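You operate a simulated robot arm through the tools that you are given. There is no shell and no other tool.

Carry out the task below with a simulated robot arm. There is one attempt and no reset: what you move stays moved.

## Task
Put things in order on the sill bench. At the end: the clear stacked cups stands where the grey ferrule box (marked "FERRULES") stood; the brown thinner bottle stands where the clear stacked cups stood; the silver glue tin from the sill bench is on the brown taped carton (marked "Jorvand"); the grey ferrule box from the sill bench stands on top of the brown banded boards; whatever was shut is shut again. Leave all else as you found it, and nothing knocked over. Set down upright: glue tin.

It is judged by the outcome, as a careful person would: the job done as asked, and still so three seconds after it is handed in. It fails if anything else is knocked over, pushed out of place, dropped, spilled or broken.

## Robot
A 7-joint arm with a two-finger parallel gripper, fixed in place. Base frame: the origin is at the foot of the arm, x ahead of it, y to its left, z up. Units: mm, degrees, N and s.
With the tool pointing down near the work surface it reaches from about 220 to 580 mm from the base axis. Its first joint turns from -66.0 to 66.0 degrees. Payload 2.5 kg.
Tool frame: the origin (TCP) lies between the finger pads and is the grasp point; the fingertips stand 23 mm ahead of it; z points along the fingers, y is the line along which they close. The gripper opens to 94 mm. The fingers are 38 mm wide and 10 mm thick; the gripper's body (54 by 96 mm) begins 39 mm behind the TCP.
Orientation is told as [roll, pitch, yaw] about the base's x, y, z axes, in that order, counted from this pose: with the fingers straight down and closing along the base's y, the tool's x points along the base's -x, its y along +y and its z along -z.

## Interface
- The arm moves only by the tool move_arm. Its argument "deltas" is a list of rows, each an object of numbers (a shift or turn left out is 0, a gripper value left out holds the last): "tx", "ty", "tz": the shift along the tool's x, y, z in mm; "rx", "ry", "rz": the turn, a rotation vector about the tool's x, y, z in degrees. In form: [{"tx": .., "ty": .., "tz": .., "rx": .., "ry": .., "rz": ..}, ...]. A call has 1 to 20 rows; each row shifts and turns the commanded pose from where the row before left it, along the tool's axes as they then stand. "jaw" is the finger opening in mm, from 0 to 94, set as the call begins (left out, the last holds). A row lasts 0.2 s, in which the tool goes at most 50 mm and 8.6 degrees; a call with a longer step from one row to the next is refused whole, and so is a gripper value outside its range. A pose out of reach is approached as far as the arm can. The call stops where the force on the tool passes 40 N (or 10 N more than at its start, if that is more) or the arm is blocked; 0.2 s more then pass. Each finger travels about 108 mm/s and halts on what it meets, pressing with about 34 N; the grip force reading is that of the motor and also rises with nothing between the fingers. The clock runs only during rows and for 0.2 s after the last one: add rows that do not move to give the fingers time. It gives the time, the measured TCP pose, the force on the tool (base axes), the opening and the grip force at its end, in the units of the frame above (readings bear some noise), with the torque about the TCP (base axes, N m) and any sound that the robot's microphone picked up.
- Cameras (640 x 400 px; columns grow to the right, rows downward): "scene" is fixed at [142.3, -437.7, 544.6]; the picture's right is [0.56, -0.83, 0.00], its down [-0.51, -0.35, -0.79] and it looks along [0.65, 0.44, -0.62] (base axes); focal length 214 px, centre (320, 200). "wrist" rides on the gripper at [86, 16, -74] in the tool frame; the picture's right is [-0.18, 0.98, 0.00], its down [-0.58, -0.11, -0.81] and it looks along [-0.79, -0.15, 0.59] (tool axes); focal length 243 px, centre (320, 200). There is no depth. A picture from a camera that has moved, and an enlarged one, comes with that camera's place and axes in the base frame and with its lens. The place of the scene camera against the robot may be out by one fixed shift of up to 12 mm in any direction.
- get_image(camera): a new picture of that camera. The clock stands still meanwhile.
- zoom(camera, box): a new picture of the part [left, top, right, bottom] of that camera's present view, enlarged. The clock stands still meanwhile.
- finish_job(): hands the job in; it is judged then, once.

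Nothing tells you positions but the pictures and the camera data. Unless the task says otherwise, let go and move clear before handing in.

The tools are called after "Call:" as a command line: name --argument value ..., lists and objects as JSON in quotes. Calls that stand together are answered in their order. move_arm: Moves the arm, as the interface text tells. Its arguments: {"type":"object","properties":{"deltas":{"type":"array","items":{"type":"object","properties":{"tx":{"type":"number"},"ty":{"type":"number"},"tz":{"type":"number"},"rx":{"type":"number"},"ry":{"type":"number"},"rz":{"type":"number"}}}},"jaw":{"type":"number"}},"required":["deltas"]} The other tools are called the same way: get_image (camera) takes a picture; zoom (camera, box) takes an enlarged picture of a part of a camera's view; finish_job () hands the job in.

At the start:

```text
t: 0.0
tcp_pos: [398.4, -52.2, 443.2]
ee_rot: [0.0, 0.0, 0.0]
ft_force: [-0.5, 0.1, -0.3]
torque: [-0.04, 0.03, 0.0]
finger_gap: 93.9
gripper_force: 0.1
```

scene: 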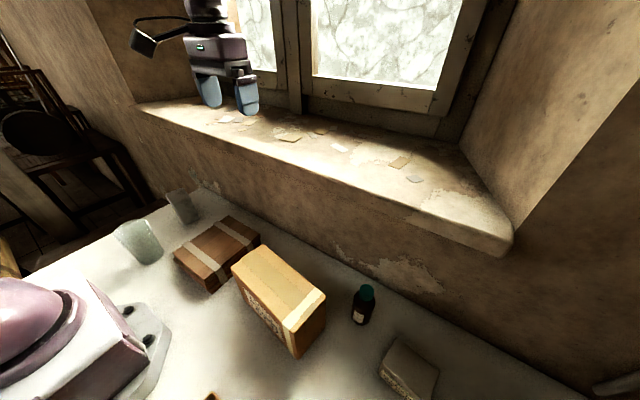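
wrist: 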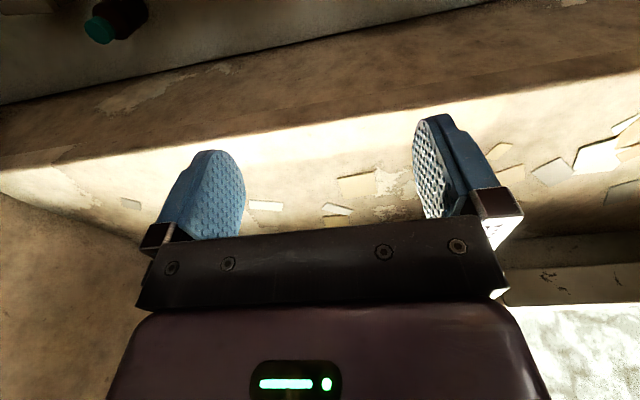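

I see a bench with a clear cup, a banded package, a taped carton, a dark bottle with a teal cap and a grey box. I'll take enlarged views before moving anything.

Call:
zoom --camera "scene" --box '[100, 170, 270, 300]'

Call:
zoom --camera "scene" --box '[220, 230, 460, 400]'

Call:
get_image --camera "wrist"

```text
3.08 times, centred on (185, 235) of scene
camera zoom: at [142.3, -437.7, 544.6], right [0.56, -0.83, 0.0], down [-0.51, -0.35, -0.79], along [0.65, 0.44, -0.62], focal length 660 px, centre (735, 92)
```

zoom: 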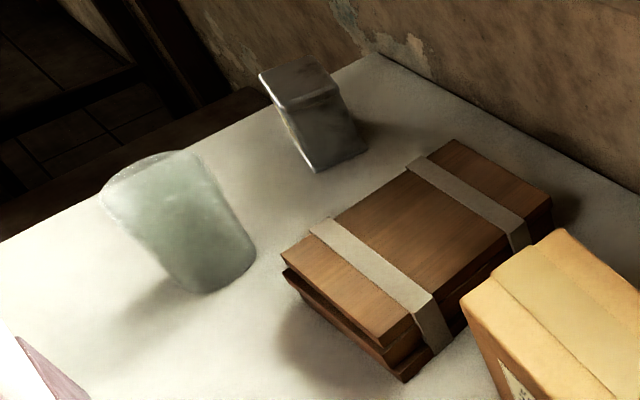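

```text
2.35 times, centred on (340, 315) of scene
camera zoom: at [142.3, -437.7, 544.6], right [0.56, -0.83, 0.0], down [-0.51, -0.35, -0.79], along [0.65, 0.44, -0.62], focal length 505 px, centre (273, -71)
```

zoom: 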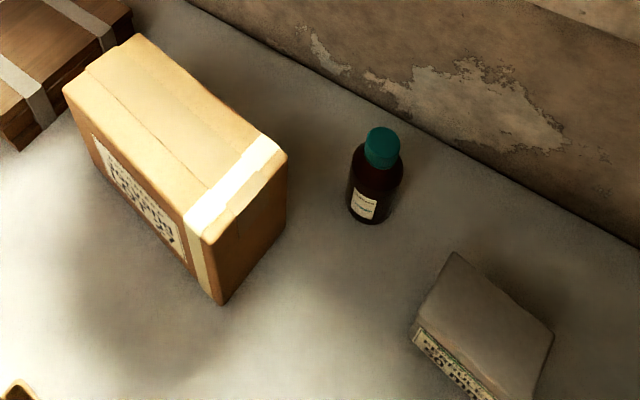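

```text
taken
camera wrist: at [311.3, -36.3, 517.9], right [0.18, 0.98, 0.0], down [0.58, -0.11, 0.81], along [0.79, -0.15, -0.59], focal length 243 px, centre (320, 200)
```

wrist: 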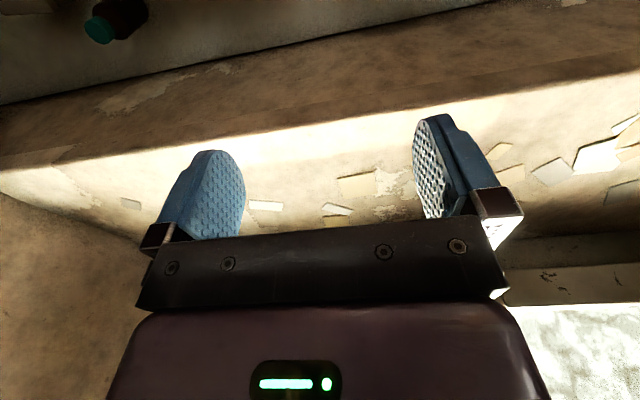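

The bench plane is about z=0. The objects run along it: tin and cups on the left (+y), boards and carton in the middle, bottle and ferrule box far right (-y). I'll pull back and tilt the wrist camera down to survey them.

Call:
move_arm --deltas '[{"tx": 30}, {"tx": 30}, {"tx": 30}, {"ry": 8}, {"ry": 8}, {"ry": 8}, {"ry": 8}, {}]'

Call:
get_image --camera "wrist"

Call:
get_image --camera "scene"

```text
t: 1.8
tcp_pos: [307.7, -53.9, 442.9]
ee_rot: [0.0, 32.1, 0.0]
ft_force: [-0.3, 0.7, 0.7]
torque: [0.0, 0.0, 0.01]
finger_gap: 94.1
gripper_force: 0.1
```

```text
taken
camera wrist: at [273.9, -36.0, 552.1], right [0.16, 0.98, -0.1], down [0.92, -0.11, 0.37], along [0.36, -0.15, -0.92], focal length 243 px, centre (320, 200)
```

wrist: 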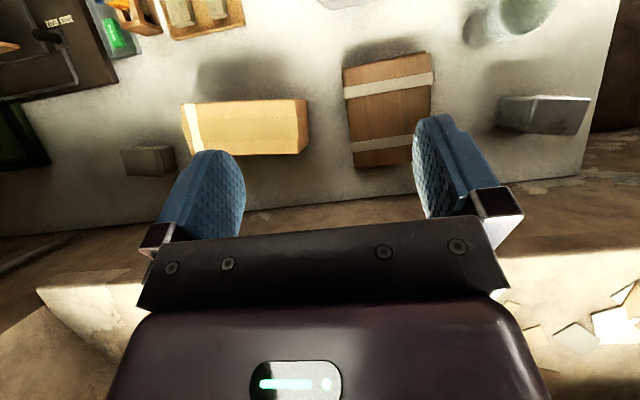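

```text
taken
```

scene: 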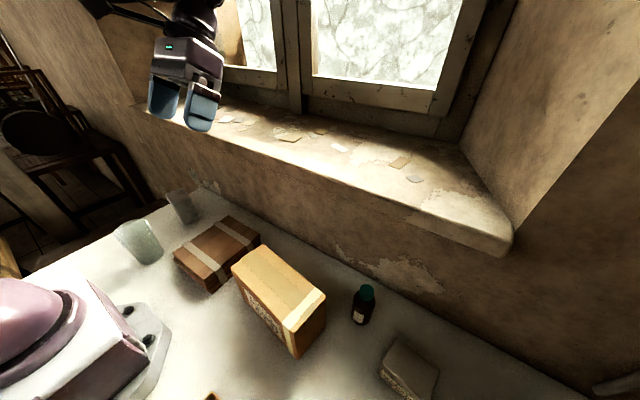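

The wrist camera now shows more items near the robot's right side: a tray, a bottle and boxes. I'll zoom in on those, since they must not be disturbed.

Call:
zoom --camera "wrist" --box '[0, 0, 260, 200]'

Call:
zoom --camera "wrist" --box '[320, 0, 640, 200]'

Call:
zoom --camera "scene" --box '[340, 300, 480, 400]'

Call:
zoom --camera "scene" --box '[0, 220, 180, 400]'

```text
2.00 times, centred on (130, 100) of wrist
camera zoom: at [273.9, -36.0, 552.1], right [0.16, 0.98, -0.1], down [0.92, -0.11, 0.37], along [0.36, -0.15, -0.92], focal length 485 px, centre (700, 400)
```

zoom: 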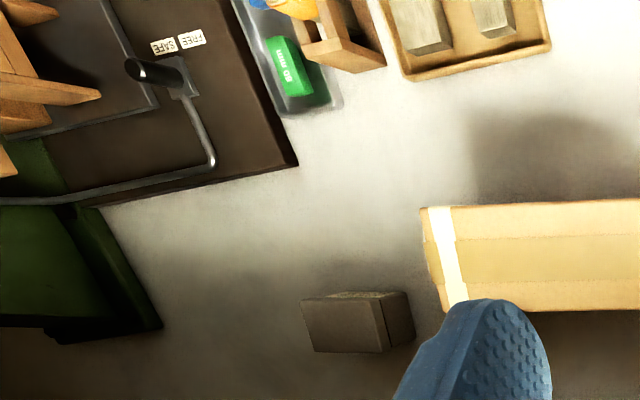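

```text
2.00 times, centred on (480, 100) of wrist
camera zoom: at [273.9, -36.0, 552.1], right [0.16, 0.98, -0.1], down [0.92, -0.11, 0.37], along [0.36, -0.15, -0.92], focal length 485 px, centre (0, 400)
```

zoom: 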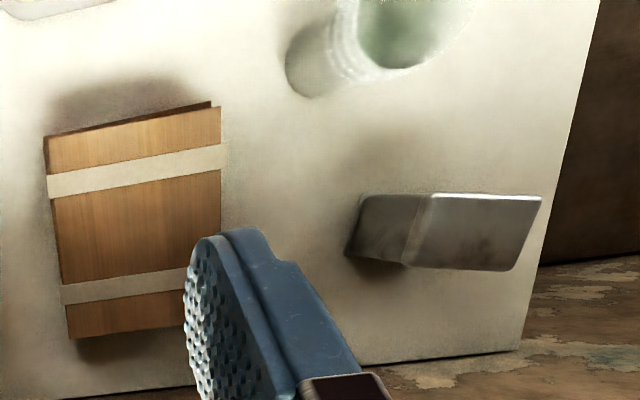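

```text
4.00 times, centred on (410, 350) of scene
camera zoom: at [142.3, -437.7, 544.6], right [0.56, -0.83, 0.0], down [-0.51, -0.35, -0.79], along [0.65, 0.44, -0.62], focal length 858 px, centre (-40, -400)
```

zoom: 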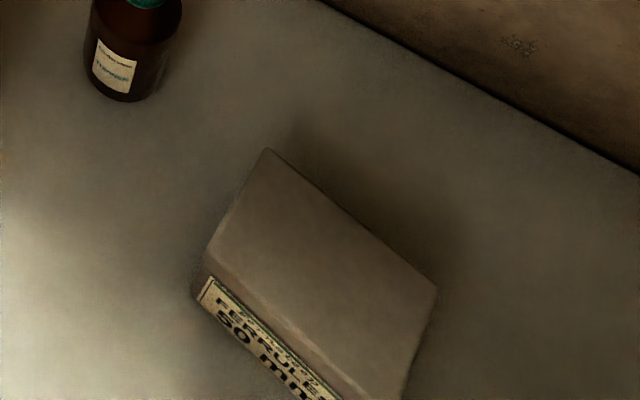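

```text
2.22 times, centred on (90, 310) of scene
camera zoom: at [142.3, -437.7, 544.6], right [0.56, -0.83, 0.0], down [-0.51, -0.35, -0.79], along [0.65, 0.44, -0.62], focal length 477 px, centre (831, -44)
```

zoom: 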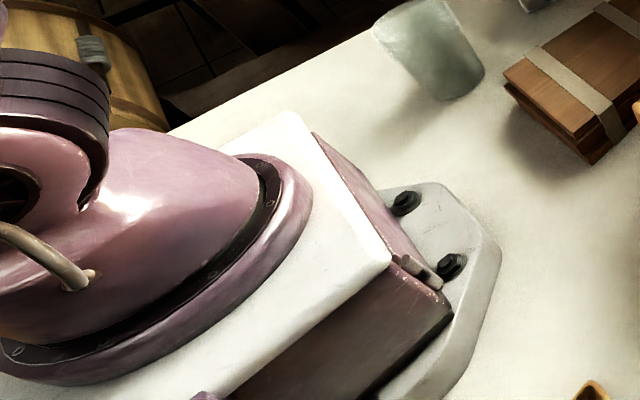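

Clutter on the right side includes a lever device, a green box, a tray with blocks and a wooden box; I'll keep clear of it. Next I'll move over the tin side for a precise look at the tin.

Call:
move_arm --deltas '[{"tx": -10.2, "ty": 31.75, "tz": 8.8}, {"tx": -10.2, "ty": 31.75, "tz": 8.8}, {"tx": -10.2, "ty": 31.75, "tz": 8.8}, {"tx": -10.2, "ty": 31.75, "tz": 8.8}, {"tx": -10.2, "ty": 31.75, "tz": 8.8}, {"tx": -10.2, "ty": 31.75, "tz": 8.8}, {"tx": -10.2, "ty": 31.75, "tz": 8.8}, {"tx": -10.2, "ty": 31.75, "tz": 8.8}, {}, {}]'

Call:
get_image --camera "wrist"

Call:
zoom --camera "wrist" --box '[220, 0, 480, 160]'

```text
t: 4.0
tcp_pos: [340.8, 202.9, 341.1]
ee_rot: [0.1, 32.0, 0.0]
ft_force: [-0.2, -0.2, -0.6]
torque: [0.0, 0.01, 0.03]
finger_gap: 94.0
gripper_force: 0.0
```

```text
taken
camera wrist: at [306.4, 220.1, 450.3], right [0.16, 0.98, -0.1], down [0.92, -0.11, 0.38], along [0.36, -0.15, -0.92], focal length 243 px, centre (320, 200)
```

wrist: 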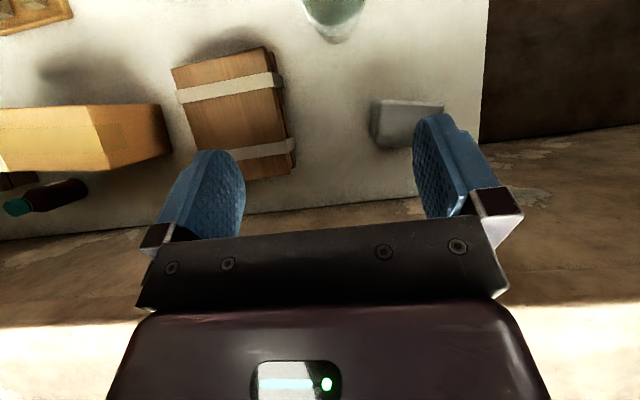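

```text
2.46 times, centred on (350, 80) of wrist
camera zoom: at [306.4, 220.1, 450.3], right [0.16, 0.98, -0.1], down [0.92, -0.11, 0.38], along [0.36, -0.15, -0.92], focal length 597 px, centre (246, 495)
```

zoom: 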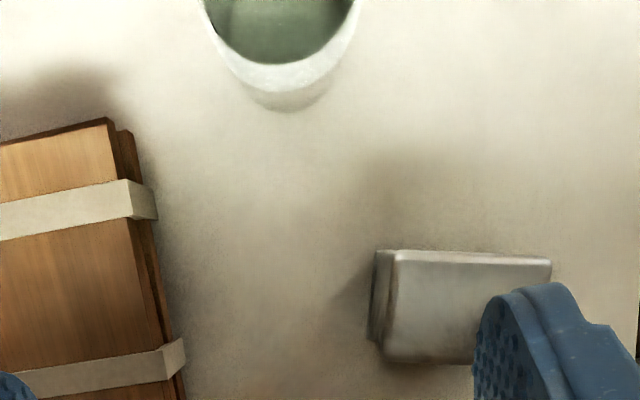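

The tin is about 58×82 mm and 92 mm tall, centred near [351, 302] and yawed about -12°. Now the camera goes over the cups.

Call:
move_arm --deltas '[{"tx": 25.8, "ty": -1.75, "tz": 16.2}, {"tx": 25.8, "ty": -1.75, "tz": 16.2}, {"tx": 25.8, "ty": -1.75, "tz": 16.2}, {"tx": 25.8, "ty": -1.75, "tz": 16.2}, {}, {}]'

Call:
get_image --camera "wrist"

Call:
zoom --camera "wrist" --box '[220, 0, 480, 160]'

```text
t: 5.4
tcp_pos: [217.9, 193.5, 340.1]
ee_rot: [0.0, 32.0, 0.0]
ft_force: [-0.1, 0.1, -0.1]
torque: [0.0, 0.01, 0.01]
finger_gap: 94.0
gripper_force: 0.1
```

```text
taken
camera wrist: at [183.8, 210.9, 449.9], right [0.16, 0.98, -0.1], down [0.92, -0.11, 0.38], along [0.36, -0.15, -0.92], focal length 243 px, centre (320, 200)
```

wrist: 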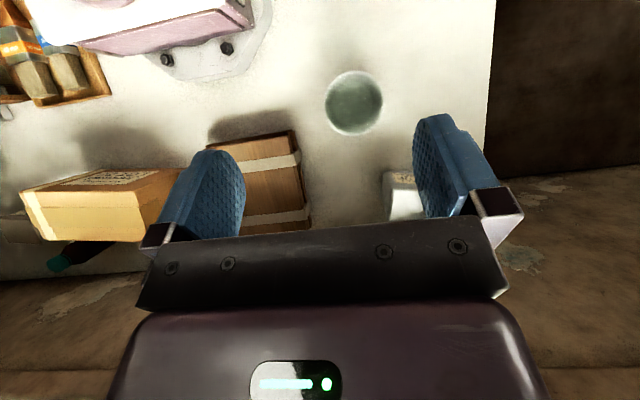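

```text
2.46 times, centred on (350, 80) of wrist
camera zoom: at [183.8, 210.9, 449.9], right [0.16, 0.98, -0.1], down [0.92, -0.11, 0.38], along [0.36, -0.15, -0.92], focal length 597 px, centre (246, 495)
```

zoom: 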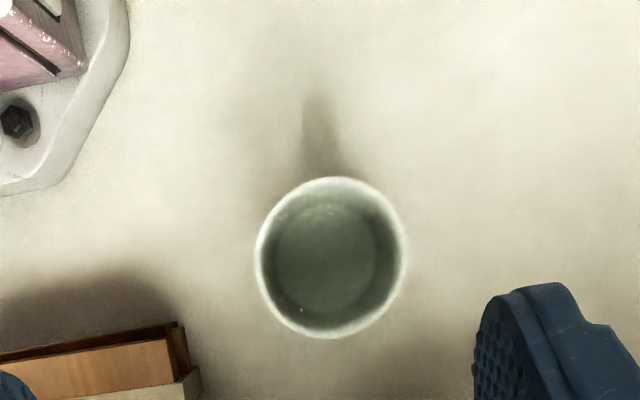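

The cups' rim is about 77 mm across at z≈130, centred near [188, 221]. Next I'll untilt and swing over to the right to look at the bottle and ferrule box.

Call:
move_arm --deltas '[{"ry": -8}, {"ry": -8}, {"ry": -8}, {"ry": -8}, {"tx": -16, "ty": -38.7}, {"tx": -16, "ty": -38.7}, {"tx": -16, "ty": -38.7}, {"tx": -16, "ty": -38.7}, {"tx": -16, "ty": -38.7}, {}]'

Call:
move_arm --deltas '[{"tx": 8.75, "ty": -43, "tz": 2.5}, {"tx": 8.75, "ty": -43, "tz": 2.5}, {"tx": 8.75, "ty": -43, "tz": 2.5}, {"tx": 8.75, "ty": -43, "tz": 2.5}, {"tx": 8.75, "ty": -43, "tz": 2.5}, {"tx": 8.75, "ty": -43, "tz": 2.5}, {"tx": 8.75, "ty": -43, "tz": 2.5}, {"tx": 8.75, "ty": -43, "tz": 2.5}, {"rz": 8}, {"rz": 8}, {"rz": 8}, {"rz": 8}, {"rz": 8}, {"rz": 8}, {"rz": 8}, {}]'

Call:
get_image --camera "wrist"

Call:
get_image --camera "scene"

```text
t: 7.6
tcp_pos: [298.5, -1.3, 341.3]
ee_rot: [0.1, 0.0, 0.0]
ft_force: [-0.3, -0.6, 0.6]
torque: [0.01, 0.0, 0.03]
finger_gap: 94.0
gripper_force: 0.1
```

```text
t: 11.0
tcp_pos: [228.1, -342.9, 320.1]
ee_rot: [0.0, 0.0, -56.1]
ft_force: [-0.4, -0.1, -0.1]
torque: [0.0, 0.05, -0.04]
finger_gap: 94.0
gripper_force: 0.2
```

```text
taken
camera wrist: at [192.4, -261.5, 394.7], right [0.92, 0.39, 0.0], down [0.23, -0.54, 0.81], along [0.32, -0.74, -0.59], focal length 243 px, centre (320, 200)
```

wrist: 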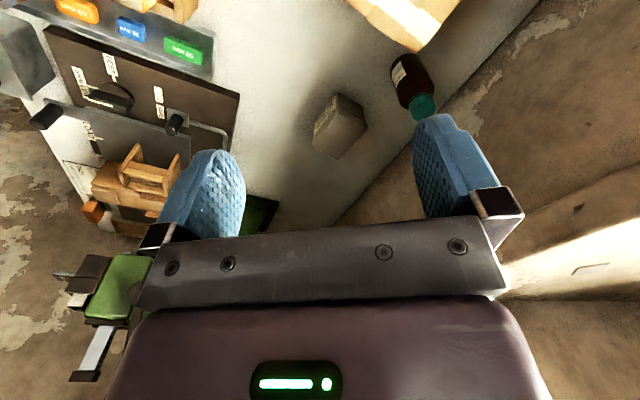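

```text
taken
```

scene: 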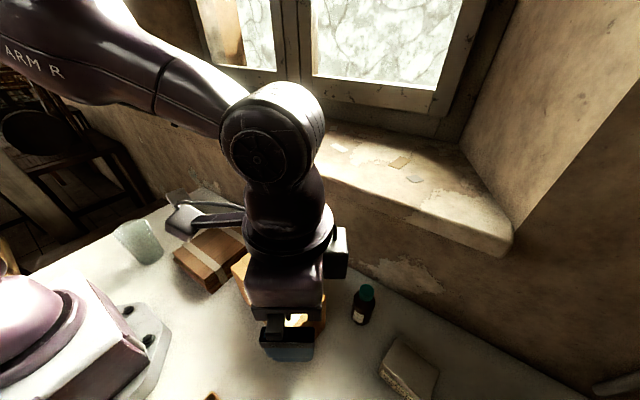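

The ferrule box and bottle are both in view now. I'll zoom in for accurate positions and to identify the clutter.

Call:
zoom --camera "wrist" --box '[260, 40, 460, 165]'

Call:
zoom --camera "wrist" --box '[0, 0, 260, 240]'

```text
3.20 times, centred on (360, 102) of wrist
camera zoom: at [192.4, -261.5, 394.7], right [0.92, 0.39, 0.0], down [0.23, -0.54, 0.81], along [0.32, -0.74, -0.59], focal length 776 px, centre (192, 512)
```

zoom: 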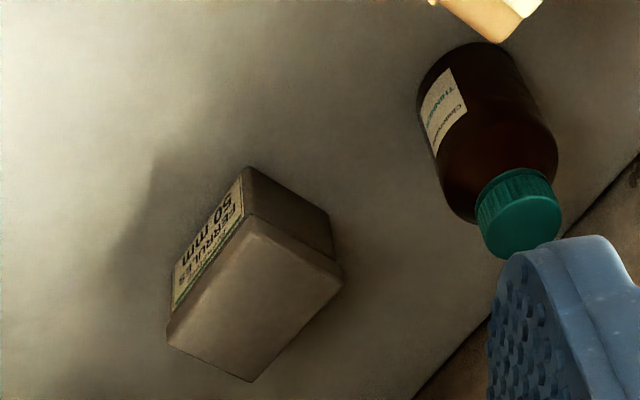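

```text
1.67 times, centred on (130, 120) of wrist
camera zoom: at [192.4, -261.5, 394.7], right [0.92, 0.39, 0.0], down [0.23, -0.54, 0.81], along [0.32, -0.74, -0.59], focal length 404 px, centre (637, 333)
```

zoom: 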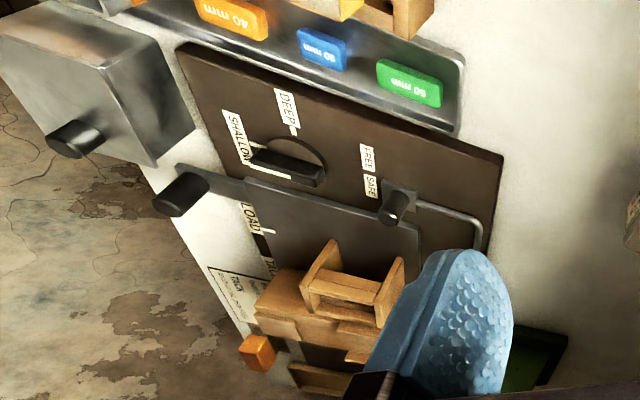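

The ferrule box is about 57×83×59 mm, centred near [331, -502] and yawed about -7°. The bottle stands near [388, -376] and is about 113 mm tall. I'll look closely at the box's lid structure.

Call:
zoom --camera "wrist" --box '[306, 86, 374, 164]'

Call:
zoom --camera "scene" --box '[370, 330, 450, 400]'

```text
5.13 times, centred on (340, 125) of wrist
camera zoom: at [192.4, -261.5, 394.7], right [0.92, 0.39, 0.0], down [0.23, -0.54, 0.81], along [0.32, -0.74, -0.59], focal length 1244 px, centre (217, 585)
```

zoom: 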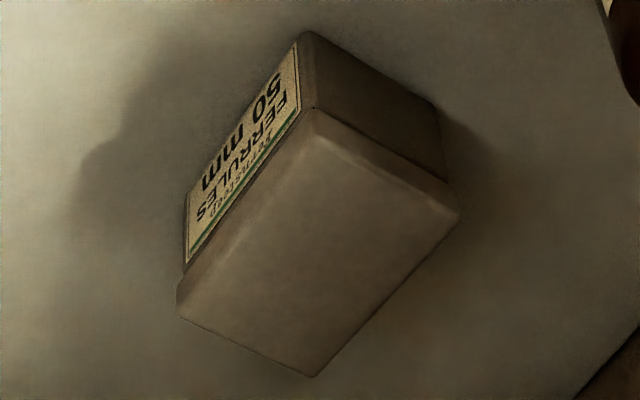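

```text
5.71 times, centred on (410, 365) of scene
camera zoom: at [142.3, -437.7, 544.6], right [0.56, -0.83, 0.0], down [-0.51, -0.35, -0.79], along [0.65, 0.44, -0.62], focal length 1226 px, centre (-194, -743)
```

zoom: 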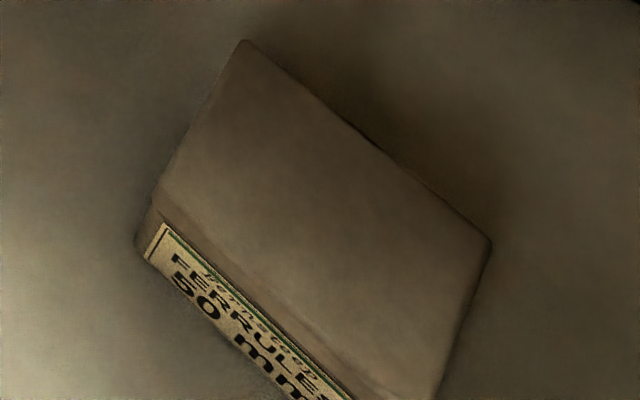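

The box has an overhanging lid, so I'll grip low on the body. To keep the wrist camera away from the bottle I'll try approaching with the camera on the far side, at yaw about +83.5. I'll rotate up high first to check the wrist can do it.

Call:
move_arm --deltas '[{"rz": -8.2}, {"rz": -8.2}, {"rz": -8.2}, {"rz": -8.2}, {"rz": -8.2}, {"rz": -8.2}, {"rz": -8.2}, {"rz": -8.2}, {"rz": -8.2}, {"rz": -8.2}, {"rz": -8.2}, {"rz": -8.2}, {"rz": -8.2}, {"rz": -8.2}, {"rz": -8.2}, {"rz": -8.2}, {"rz": -8.2}, {}, {}]'

Call:
get_image --camera "scene"

Call:
get_image --camera "wrist"

```text
t: 15.0
tcp_pos: [228.1, -343.7, 321.7]
ee_rot: [0.0, 0.0, 83.4]
ft_force: [-0.4, -0.6, 0.0]
torque: [-0.02, 0.03, -0.01]
finger_gap: 93.8
gripper_force: 0.0
```

```text
taken
```

scene: 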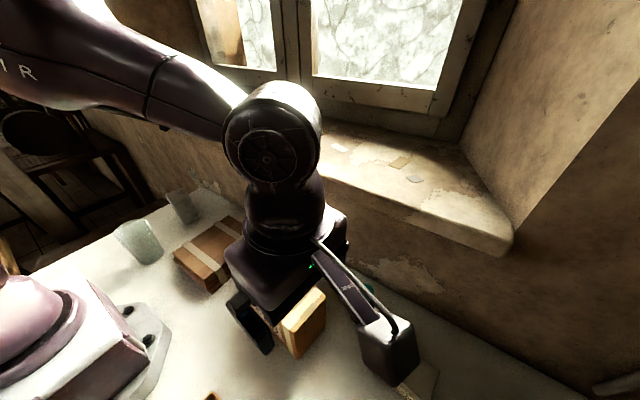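

```text
taken
camera wrist: at [201.4, -426.8, 394.9], right [-0.96, 0.3, 0.0], down [0.17, 0.57, 0.81], along [0.24, 0.77, -0.59], focal length 243 px, centre (320, 200)
```

wrist: 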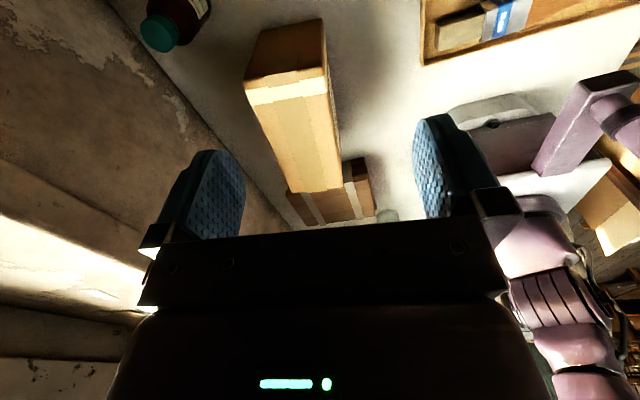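

The wrist reaches that yaw. Now I'll tilt the fingers 15° outward for reach and move to a pre-grasp above the ferrule box.

Call:
move_arm --deltas '[{"ry": 7.5}, {"ry": 7.5}, {"tx": 11.7, "ty": -15.1, "tz": 26.6}, {"tx": 11.7, "ty": -15.1, "tz": 26.6}, {"tx": 11.7, "ty": -15.1, "tz": 26.6}, {"tx": 11.7, "ty": -15.1, "tz": 26.6}, {"tx": 11.7, "ty": -15.1, "tz": 26.6}, {"tx": 11.7, "ty": -15.1, "tz": 26.6}, {"tx": 11.7, "ty": -15.1, "tz": 26.6}, {"tx": 11.7, "ty": -15.1, "tz": 26.6}, {}, {}]'

Call:
get_image --camera "wrist"

Call:
get_image --camera "scene"

```text
t: 17.6
tcp_pos: [330.6, -503.7, 138.3]
ee_rot: [-0.1, 15.0, 83.5]
ft_force: [0.0, 0.4, 0.1]
torque: [0.02, -0.02, 0.02]
finger_gap: 94.2
gripper_force: 0.0
```

```text
taken
camera wrist: at [306.6, -564.6, 232.4], right [-0.96, 0.29, -0.05], down [0.2, 0.75, 0.63], along [0.22, 0.59, -0.78], focal length 243 px, centre (320, 200)
```

wrist: 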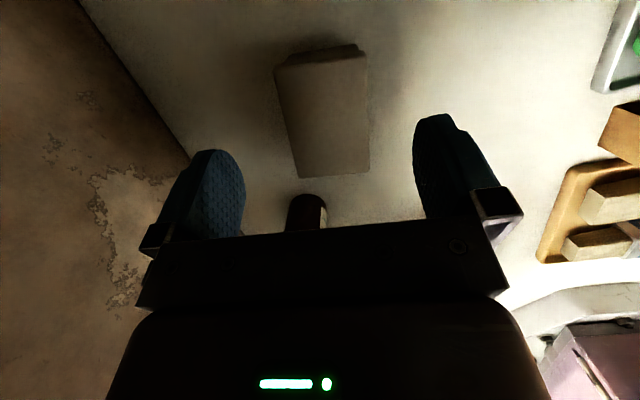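

```text
taken
```

scene: 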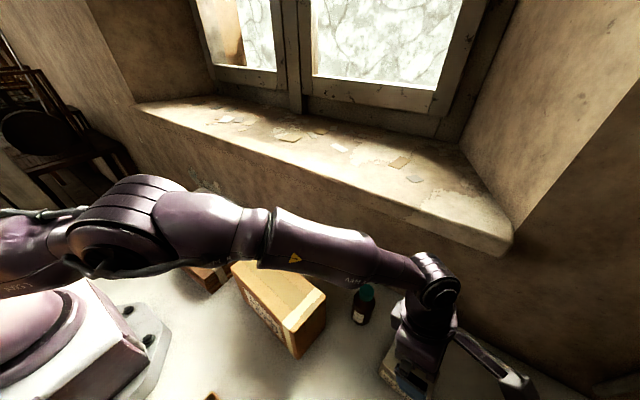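

The box centre refines to about [330, -500], yaw about -8°. I'll trim the yaw slightly and descend to grasp height.

Call:
move_arm --deltas '[{"tx": -6.1, "tz": 20.1, "rz": 1.3}, {"tx": -6.1, "tz": 20.1}, {"tx": -6.1, "tz": 20.1}, {"tx": -6.1, "tz": 20.1}, {"tx": -3, "tz": 10}, {"tx": -3, "tz": 10}, {}]'

Call:
get_image --camera "wrist"

```text
t: 19.2
tcp_pos: [332.4, -499.1, 34.0]
ee_rot: [-0.4, 15.1, 82.0]
ft_force: [0.0, 1.3, 4.3]
torque: [0.19, 0.16, -0.02]
finger_gap: 94.2
gripper_force: 0.1
```

```text
taken
camera wrist: at [306.8, -559.1, 128.5], right [-0.95, 0.31, -0.06], down [0.21, 0.75, 0.63], along [0.24, 0.58, -0.78], focal length 243 px, centre (320, 200)
```

wrist: 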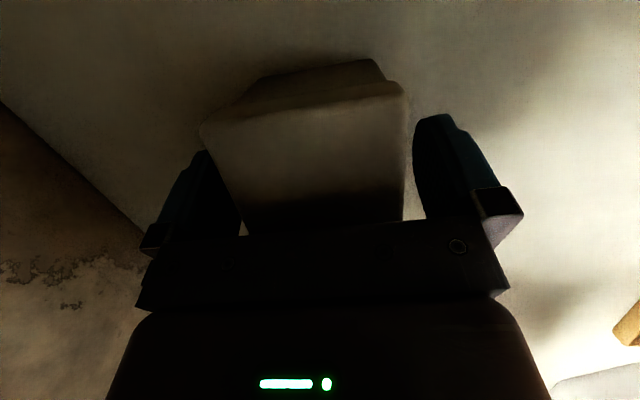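

I read about 4 N upward force, so something is touching lightly, probably the palm on the lid or a tip on the bench. I'll raise by 4 mm and recheck before closing.

Call:
move_arm --deltas '[{"tx": 1.0, "tz": -3.9}, {}, {}]'

Call:
zoom --camera "wrist" --box '[130, 40, 530, 260]'

Call:
zoom --camera "scene" --box '[340, 260, 540, 400]'

```text
t: 20.0
tcp_pos: [331.5, -498.2, 39.1]
ee_rot: [-0.3, 15.0, 82.0]
ft_force: [-0.7, 0.0, -0.2]
torque: [-0.03, -0.01, -0.04]
finger_gap: 93.5
gripper_force: 0.0
```

```text
1.60 times, centred on (330, 150) of wrist
camera zoom: at [306.2, -559.1, 132.4], right [-0.95, 0.31, -0.05], down [0.21, 0.75, 0.63], along [0.24, 0.59, -0.78], focal length 388 px, centre (304, 280)
```

zoom: 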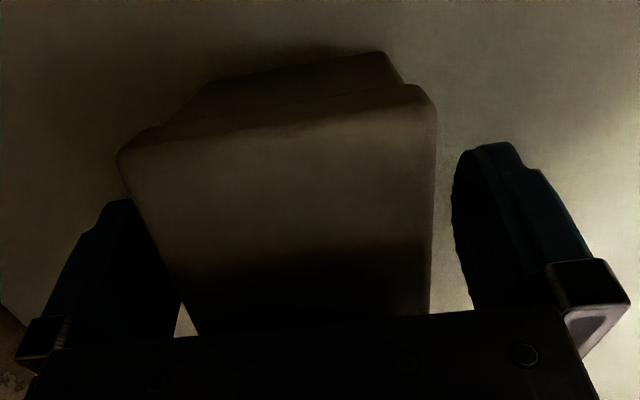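

```text
2.86 times, centred on (440, 330) of scene
camera zoom: at [142.3, -437.7, 544.6], right [0.56, -0.83, 0.0], down [-0.51, -0.35, -0.79], along [0.65, 0.44, -0.62], focal length 613 px, centre (-23, -171)
```

zoom: 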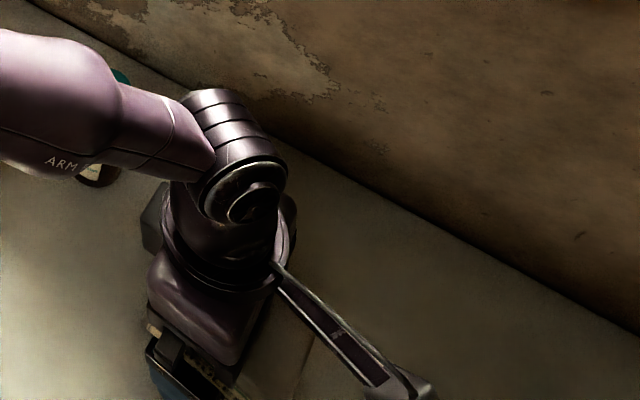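

The force is gone with 4 mm of clearance, and the box is between the fingers. I'll close the gripper.

Call:
move_arm --deltas '[{}, {}, {}, {}]' --jaw 0

Call:
get_image --camera "wrist"

```text
t: 21.0
tcp_pos: [332.6, -500.3, 39.0]
ee_rot: [-0.3, 14.9, 82.0]
ft_force: [-1.5, -1.3, 1.7]
torque: [0.07, 0.23, 0.0]
finger_gap: 59.9
gripper_force: 33.9
```

```text
taken
camera wrist: at [306.2, -559.2, 132.6], right [-0.95, 0.31, -0.05], down [0.21, 0.75, 0.63], along [0.24, 0.59, -0.78], focal length 243 px, centre (320, 200)
```

wrist: 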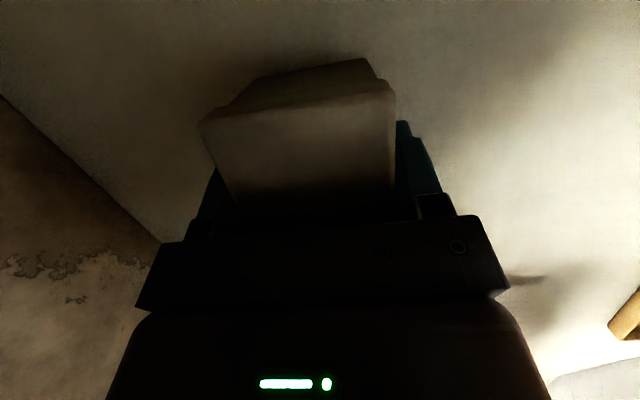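

Gripped at 59.9 mm. I'll lift straight up a little and check that it holds.

Call:
move_arm --deltas '[{"tx": 1.3, "tz": -4.8}, {"tx": 2.6, "tz": -9.7}, {"tx": 3.9, "tz": -14.5}, {"tx": 3.9, "tz": -14.5}, {}]'

Call:
get_image --camera "wrist"

Call:
zoom --camera "scene" --box '[340, 260, 540, 400]'

```text
t: 22.2
tcp_pos: [331.1, -498.1, 82.6]
ee_rot: [-0.3, 15.0, 82.0]
ft_force: [0.3, -0.2, -2.4]
torque: [-0.01, 0.0, 0.01]
finger_gap: 59.7
gripper_force: 34.1
```

```text
taken
camera wrist: at [305.6, -559.6, 176.8], right [-0.95, 0.31, -0.05], down [0.21, 0.75, 0.63], along [0.24, 0.59, -0.78], focal length 243 px, centre (320, 200)
```

wrist: 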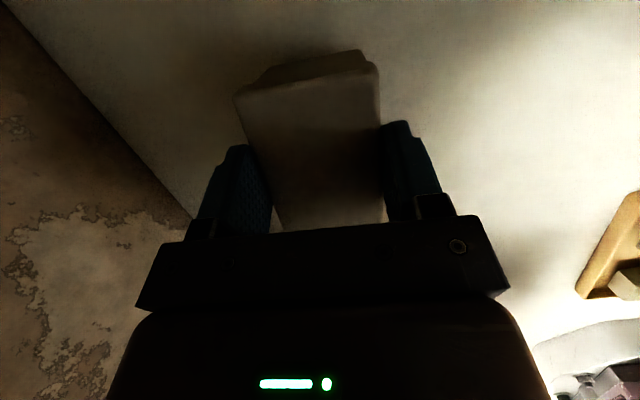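

```text
2.86 times, centred on (440, 330) of scene
camera zoom: at [142.3, -437.7, 544.5], right [0.56, -0.83, 0.0], down [-0.51, -0.35, -0.79], along [0.65, 0.44, -0.62], focal length 613 px, centre (-23, -171)
```

zoom: 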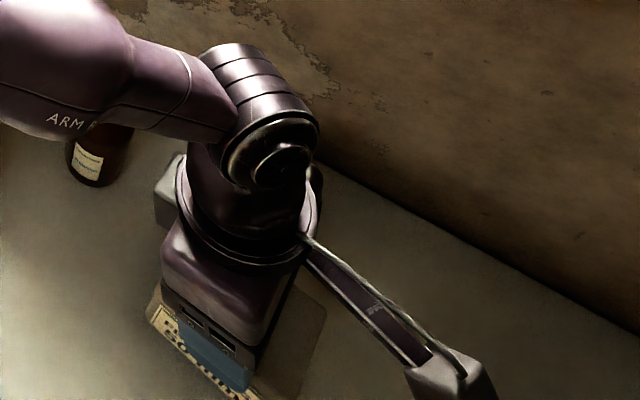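

The load reading is only about 2.4 N, and the box looks lower relative to the fingers than before. I need a closer look before going on.

Call:
zoom --camera "wrist" --box '[190, 20, 450, 250]'

Call:
zoom --camera "scene" --box '[370, 320, 470, 400]'

```text
1.74 times, centred on (320, 135) of wrist
camera zoom: at [305.6, -559.6, 176.8], right [-0.95, 0.31, -0.05], down [0.21, 0.75, 0.63], along [0.24, 0.59, -0.78], focal length 422 px, centre (320, 313)
```

zoom: 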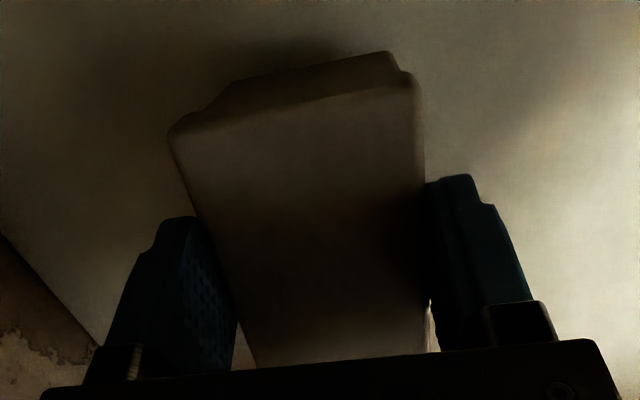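

```text
5.00 times, centred on (420, 360) of scene
camera zoom: at [142.3, -437.7, 544.5], right [0.56, -0.83, 0.0], down [-0.51, -0.35, -0.79], along [0.65, 0.44, -0.62], focal length 1072 px, centre (-180, -600)
```

zoom: 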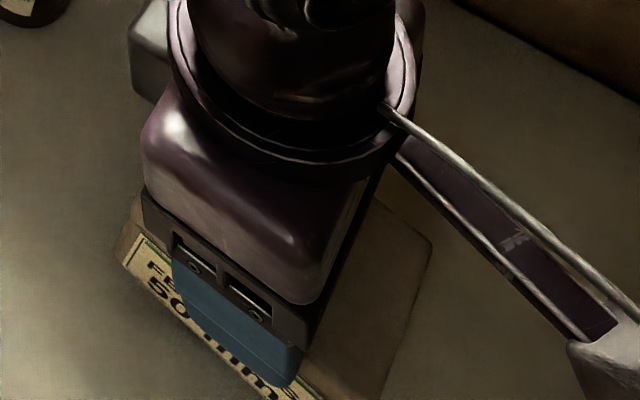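

Comparing views, the box appears lifted only about 13 mm while the fingers rose 43 mm, so it slid in the grip to the lid. The safest fix is to lower it back onto the bench, release and regrip deeper with less tilt. I'll lower gently until I feel contact.

Call:
move_arm --deltas '[{"tx": -1.3, "tz": 4.8}, {"tx": -1.0, "tz": 3.9}, {}, {}]'

Call:
zoom --camera "scene" --box '[370, 320, 470, 400]'

Call:
zoom --camera "wrist" --box '[190, 20, 450, 250]'

```text
t: 23.2
tcp_pos: [332.1, -498.4, 73.7]
ee_rot: [-0.4, 15.1, 82.0]
ft_force: [-0.1, 0.1, -3.1]
torque: [-0.04, 0.03, -0.02]
finger_gap: 59.7
gripper_force: 33.9
```

```text
5.00 times, centred on (420, 360) of scene
camera zoom: at [142.3, -437.7, 544.5], right [0.56, -0.83, 0.0], down [-0.51, -0.35, -0.79], along [0.65, 0.44, -0.62], focal length 1072 px, centre (-180, -600)
```

zoom: 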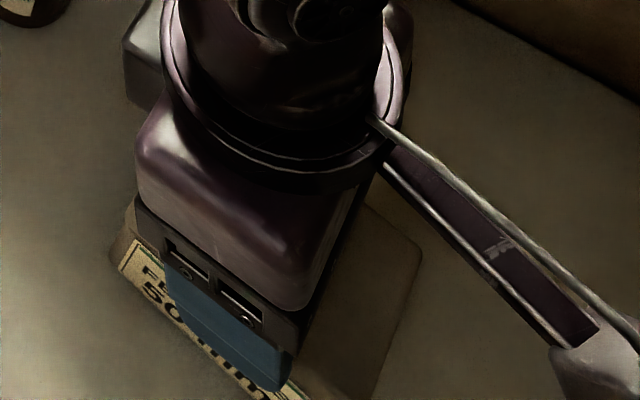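

```text
1.74 times, centred on (320, 135) of wrist
camera zoom: at [305.8, -559.0, 167.8], right [-0.95, 0.31, -0.05], down [0.21, 0.75, 0.63], along [0.24, 0.59, -0.78], focal length 422 px, centre (320, 313)
```

zoom: 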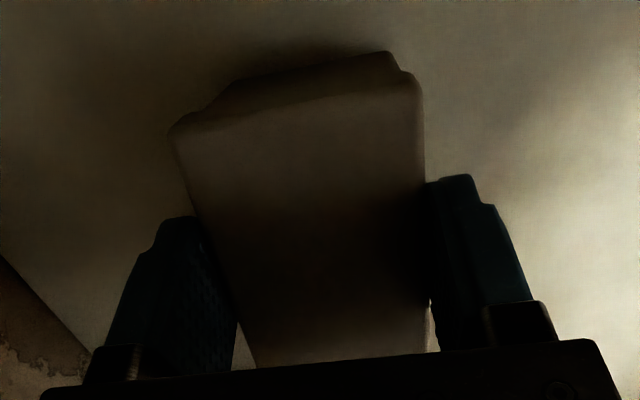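

The wrist views are identical, so the box is now held firmly at the lid by the rubber pads, with about 13 mm engaged and a weight of about 2.7 N. The first slip was likely past the smooth upper fingers. I'll lift smoothly and verify the hold before carrying.

Call:
move_arm --deltas '[{"tx": 1.5, "tz": -5.8}, {"tx": 3, "tz": -11.6}, {"tx": 4.5, "tz": -17.4}, {"tx": 5.2, "tz": -19.3}, {"tx": 5.2, "tz": -19.3}, {"tx": 5.2, "tz": -19.3}, {"tx": 5.2, "tz": -19.3}, {"tx": 5.2, "tz": -19.3}, {"tx": 5.2, "tz": -19.3}, {"tx": 4.5, "tz": -17.4}, {"tx": 3, "tz": -11.6}, {}]'

Call:
get_image --camera "wrist"

Call:
get_image --camera "scene"

```text
t: 25.8
tcp_pos: [330.4, -497.8, 260.4]
ee_rot: [-0.4, 15.0, 81.9]
ft_force: [0.0, -0.1, -3.5]
torque: [-0.01, 0.01, 0.03]
finger_gap: 59.4
gripper_force: 34.1
```

```text
taken
camera wrist: at [304.9, -558.8, 355.0], right [-0.95, 0.31, -0.05], down [0.21, 0.75, 0.63], along [0.24, 0.59, -0.78], focal length 243 px, centre (320, 200)
```

wrist: 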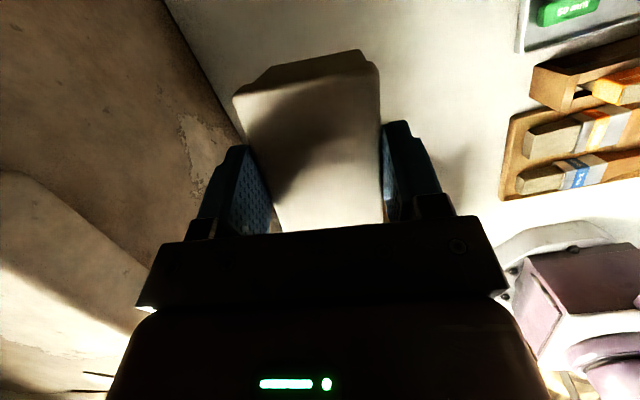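

```text
taken
```

scene: 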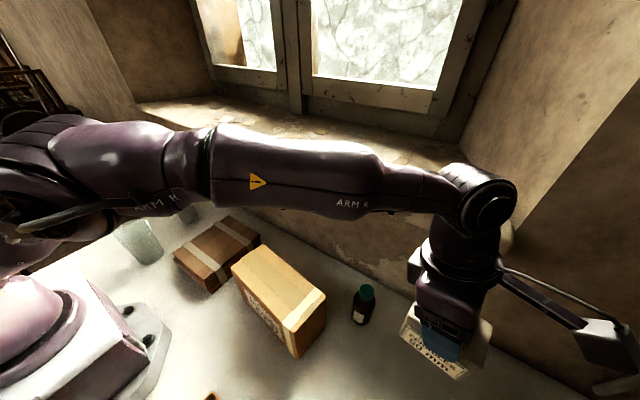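

The box is lifted and held steadily. I'll carry it across at z=260 to above the boards.

Call:
move_arm --deltas '[{"tx": -9.5, "ty": 1.6, "tz": -2.55}, {"tx": -19.1, "ty": 3.2, "tz": -5.1}, {"tx": -28.6, "ty": 4.83, "tz": -7.66}, {"tx": -28.6, "ty": 4.83, "tz": -7.66}, {"tx": -28.6, "ty": 4.83, "tz": -7.66}, {"tx": -28.6, "ty": 4.83, "tz": -7.66}, {"tx": -28.6, "ty": 4.83, "tz": -7.66}, {"tx": -28.6, "ty": 4.83, "tz": -7.66}, {"tx": -28.6, "ty": 4.83, "tz": -7.66}, {"tx": -28.6, "ty": 4.83, "tz": -7.66}, {"tx": -28.6, "ty": 4.83, "tz": -7.66}, {"tx": -28.6, "ty": 4.83, "tz": -7.66}, {"tx": -28.6, "ty": 4.83, "tz": -7.66}, {"tx": -28.6, "ty": 4.83, "tz": -7.66}, {"tx": -28.6, "ty": 4.83, "tz": -7.66}, {"tx": -28.6, "ty": 4.83, "tz": -7.66}, {"tx": -28.6, "ty": 4.83, "tz": -7.66}, {"tx": -19.1, "ty": 3.2, "tz": -5.1}, {"tx": -9.5, "ty": 1.6, "tz": -2.55}, {}]'

Call:
get_image --camera "wrist"

Call:
get_image --camera "scene"

```text
t: 30.0
tcp_pos: [318.4, 10.7, 259.8]
ee_rot: [-0.3, 14.9, 81.9]
ft_force: [0.6, -0.2, -1.8]
torque: [0.04, -0.01, 0.01]
finger_gap: 59.9
gripper_force: 34.3
```

```text
taken
camera wrist: at [292.8, -50.1, 354.3], right [-0.95, 0.31, -0.05], down [0.21, 0.75, 0.63], along [0.24, 0.59, -0.78], focal length 243 px, centre (320, 200)
```

wrist: 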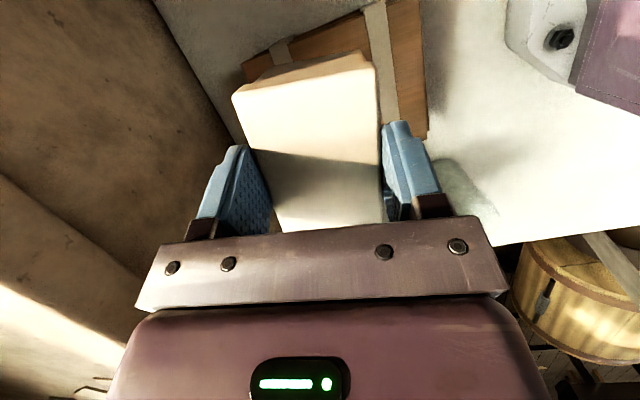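

```text
taken
```

scene: 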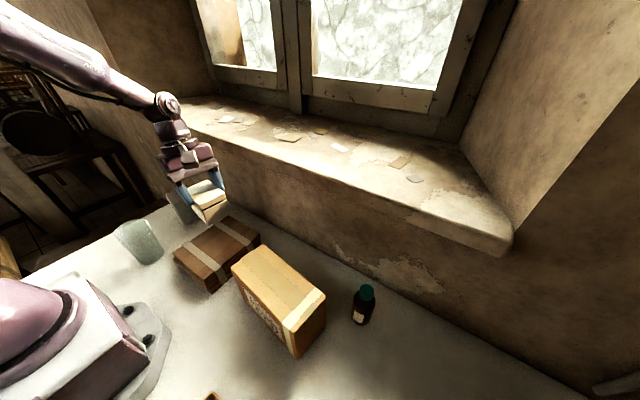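

Boards measure from the wrist views as x 217–402, y -40..116, with bands near x≈262 and x≈358, so the free gap is around x≈310. I'll rotate the box 5° about the vertical to match the boards and descend toward their middle.

Call:
move_arm --deltas '[{"rx": 1.294, "rz": -4.83}, {"tx": -9.35, "ty": 1.6, "tz": 16.5}, {"tx": -9.35, "ty": 1.6, "tz": 16.5}, {"tx": -9.35, "ty": 1.6, "tz": 16.5}, {"tx": -9.35, "ty": 1.6, "tz": 16.5}, {"tx": -9.35, "ty": 1.6, "tz": 16.5}, {"tx": -9.35, "ty": 1.6, "tz": 16.5}, {}, {}]'

Call:
get_image --camera "wrist"

Call:
zoom --camera "scene" --box '[100, 120, 300, 320]'

```text
t: 32.0
tcp_pos: [310.4, 40.1, 150.4]
ee_rot: [-0.3, 15.0, 87.0]
ft_force: [0.4, 0.6, -2.5]
torque: [-0.01, -0.01, 0.01]
finger_gap: 59.8
gripper_force: 33.8
```

```text
taken
camera wrist: at [290.5, -21.9, 243.6], right [-0.97, 0.23, -0.05], down [0.14, 0.76, 0.63], along [0.18, 0.6, -0.78], focal length 243 px, centre (320, 200)
```

wrist: 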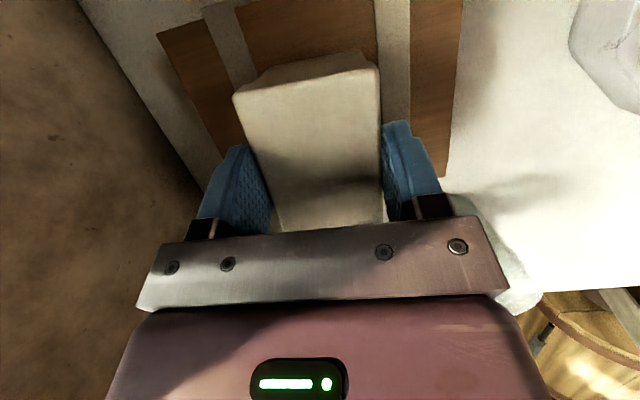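

```text
2.00 times, centred on (200, 220) of scene
camera zoom: at [142.3, -437.7, 544.6], right [0.56, -0.83, 0.0], down [-0.51, -0.35, -0.79], along [0.65, 0.44, -0.62], focal length 429 px, centre (560, 160)
```

zoom: 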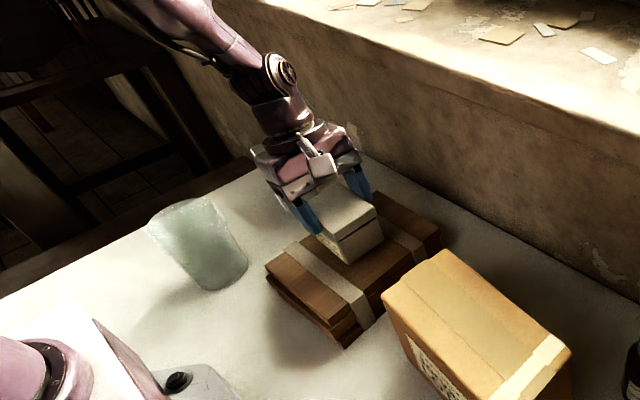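

The box lines up between the bands. I'll descend gently now and watch the force.

Call:
move_arm --deltas '[{"tx": -2.1, "tz": 7.7}, {"tx": -2.1, "tz": 7.7}, {"tx": -1.3, "tz": 4.8}, {}, {}]'

Call:
zoom --camera "scene" --box '[130, 160, 290, 300]'

```text
t: 33.2
tcp_pos: [310.3, 40.4, 129.0]
ee_rot: [-0.5, 15.1, 87.0]
ft_force: [-8.4, 2.5, 36.4]
torque: [-0.11, 0.53, 0.07]
finger_gap: 59.9
gripper_force: 34.2
```

```text
2.86 times, centred on (210, 230) of scene
camera zoom: at [142.1, -437.7, 544.6], right [0.56, -0.83, 0.0], down [-0.51, -0.35, -0.79], along [0.65, 0.44, -0.62], focal length 613 px, centre (634, 114)
```

zoom: 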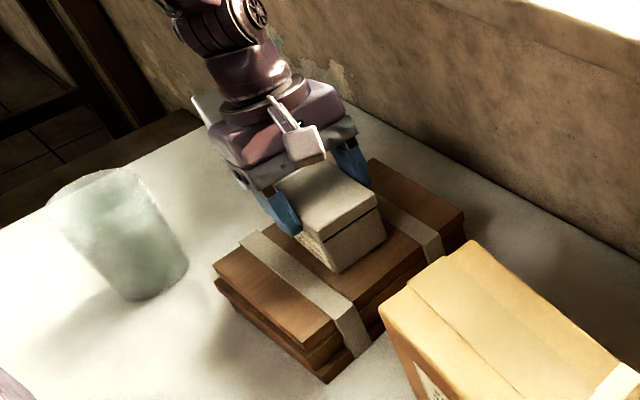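

Contact is made with about 36 N pressing, so I'll back off slightly to relieve it before releasing.

Call:
move_arm --deltas '[{"tx": 0.4, "tz": -1.5}, {}, {}]'

```text
t: 34.0
tcp_pos: [310.5, 40.3, 130.3]
ee_rot: [-0.2, 15.0, 87.0]
ft_force: [0.3, -0.5, -2.5]
torque: [-0.01, 0.01, -0.02]
finger_gap: 59.7
gripper_force: 33.4
```

Call:
move_arm --deltas '[{"tx": -0.2, "tz": 0.75}, {}, {}]'

```text
t: 34.8
tcp_pos: [310.6, 41.5, 129.0]
ee_rot: [-0.3, 15.0, 87.0]
ft_force: [-2.6, 0.4, 2.6]
torque: [0.02, -0.01, -0.02]
finger_gap: 59.8
gripper_force: 34.6
```

Light contact on the boards. I'll release now.

Call:
move_arm --deltas '[{}, {}, {}]' --jaw 90

Call:
move_arm --deltas '[{"tx": 1.3, "tz": -4.8}, {"tx": 3.9, "tz": -14.5}, {"tx": 6.5, "tz": -24}, {"tx": 6.5, "tz": -24}, {"tx": 6.5, "tz": -24}, {}]'

Call:
get_image --camera "wrist"

Call:
zoom --camera "scene" --box '[100, 150, 300, 320]'

```text
t: 35.6
tcp_pos: [310.9, 40.6, 131.0]
ee_rot: [-0.4, 15.1, 87.0]
ft_force: [0.5, 1.4, 0.2]
torque: [0.0, -0.01, 0.0]
finger_gap: 90.3
gripper_force: 0.0
```

```text
t: 37.0
tcp_pos: [309.6, 39.9, 225.4]
ee_rot: [-0.3, 15.0, 87.0]
ft_force: [-0.6, -1.0, -0.2]
torque: [-0.02, -0.01, 0.01]
finger_gap: 90.3
gripper_force: 0.0
```

```text
taken
camera wrist: at [289.7, -22.8, 318.9], right [-0.97, 0.23, -0.05], down [0.14, 0.76, 0.63], along [0.18, 0.6, -0.78], focal length 243 px, centre (320, 200)
```

wrist: 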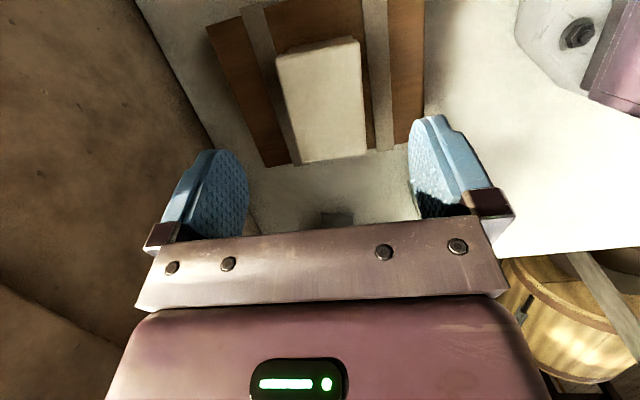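

```text
2.35 times, centred on (200, 235) of scene
camera zoom: at [142.2, -437.7, 544.6], right [0.56, -0.83, 0.0], down [-0.51, -0.35, -0.79], along [0.65, 0.44, -0.62], focal length 505 px, centre (602, 118)
```

zoom: 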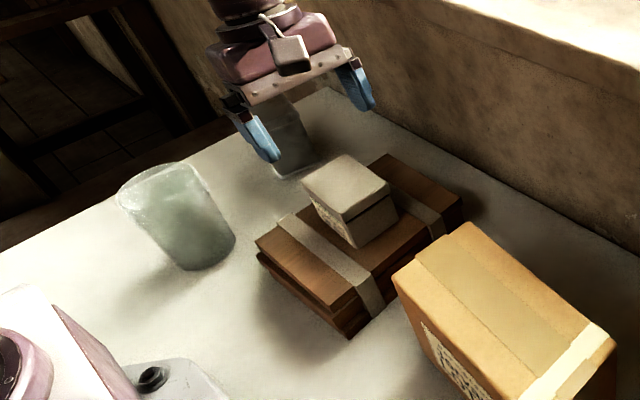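

The ferrule box stands on the boards. Next are the cups; I'll zoom in to see how they're stacked and where to grip.

Call:
zoom --camera "scene" --box '[105, 205, 175, 275]'

```text
5.71 times, centred on (140, 240) of scene
camera zoom: at [142.2, -437.7, 544.6], right [0.56, -0.83, 0.0], down [-0.51, -0.35, -0.79], along [0.65, 0.44, -0.62], focal length 1226 px, centre (1349, -29)
```

zoom: 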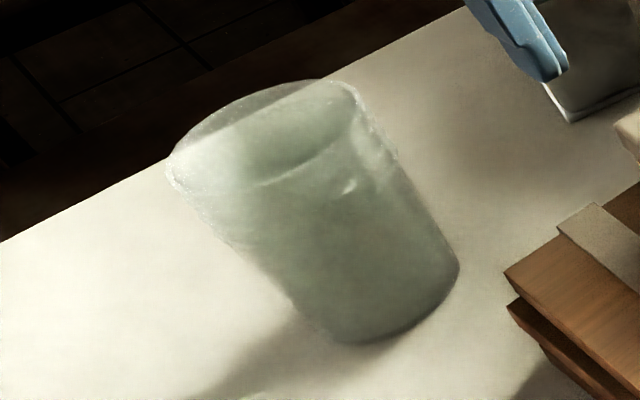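

The cups are a tapered stack about 77 mm across at the rim and roughly 125 mm tall. Before picking them up I'll test, empty-handed, whether the vertical tool can reach the ferrule box's old spot near [330, -500] at cup-holding height.

Call:
move_arm --deltas '[{"ry": -7.5}, {"ry": -7.5}, {"tx": 30, "ty": -2.7}, {"tx": 30, "ty": -2.7}, {"tx": 30, "ty": -2.7}, {"tx": 30, "ty": -2.7}, {"tx": 30, "ty": -2.7}, {"tx": 30, "ty": -2.7}, {"tx": 30, "ty": -2.7}, {"tx": 30, "ty": -2.7}, {"tx": 30, "ty": -2.7}, {"tx": 30, "ty": -2.7}, {"tx": 30, "ty": -2.7}, {"tx": 30, "ty": -2.7}, {"tx": 30, "ty": -2.7}, {"tx": 30, "ty": -2.7}, {"tx": 30, "ty": -2.7}, {"tx": 30, "ty": -2.7}, {"tx": 30, "ty": -2.7}, {"tx": 29, "ty": -2.7}]'

Call:
move_arm --deltas '[{"tz": 20}, {"tz": 20}, {"tz": 20}, {"tz": 20}, {"tz": 20}, {"tz": 20}, {}, {}]'

Call:
get_image --camera "scene"

```text
t: 41.2
tcp_pos: [329.7, -496.3, 224.5]
ee_rot: [-0.2, -0.1, 87.1]
ft_force: [-0.2, 0.4, 1.7]
torque: [0.0, 0.03, -0.01]
finger_gap: 90.1
gripper_force: 0.0
out of reach, approached as far as the arm can: row 20
```

```text
t: 43.0
tcp_pos: [330.0, -496.2, 104.1]
ee_rot: [-0.3, 0.0, 87.1]
ft_force: [0.0, -0.6, 0.8]
torque: [0.0, 0.01, 0.04]
finger_gap: 89.7
gripper_force: 0.0
```

```text
taken
```

scene: 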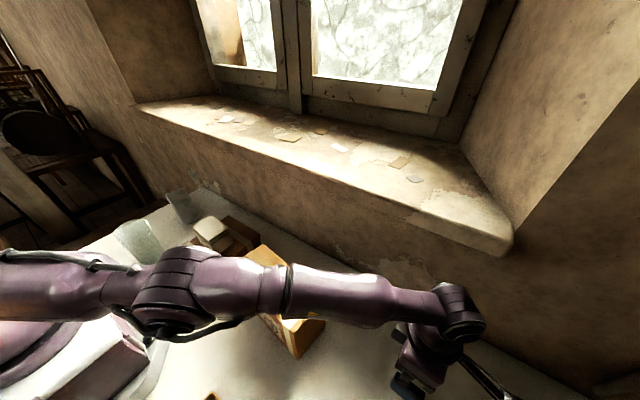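

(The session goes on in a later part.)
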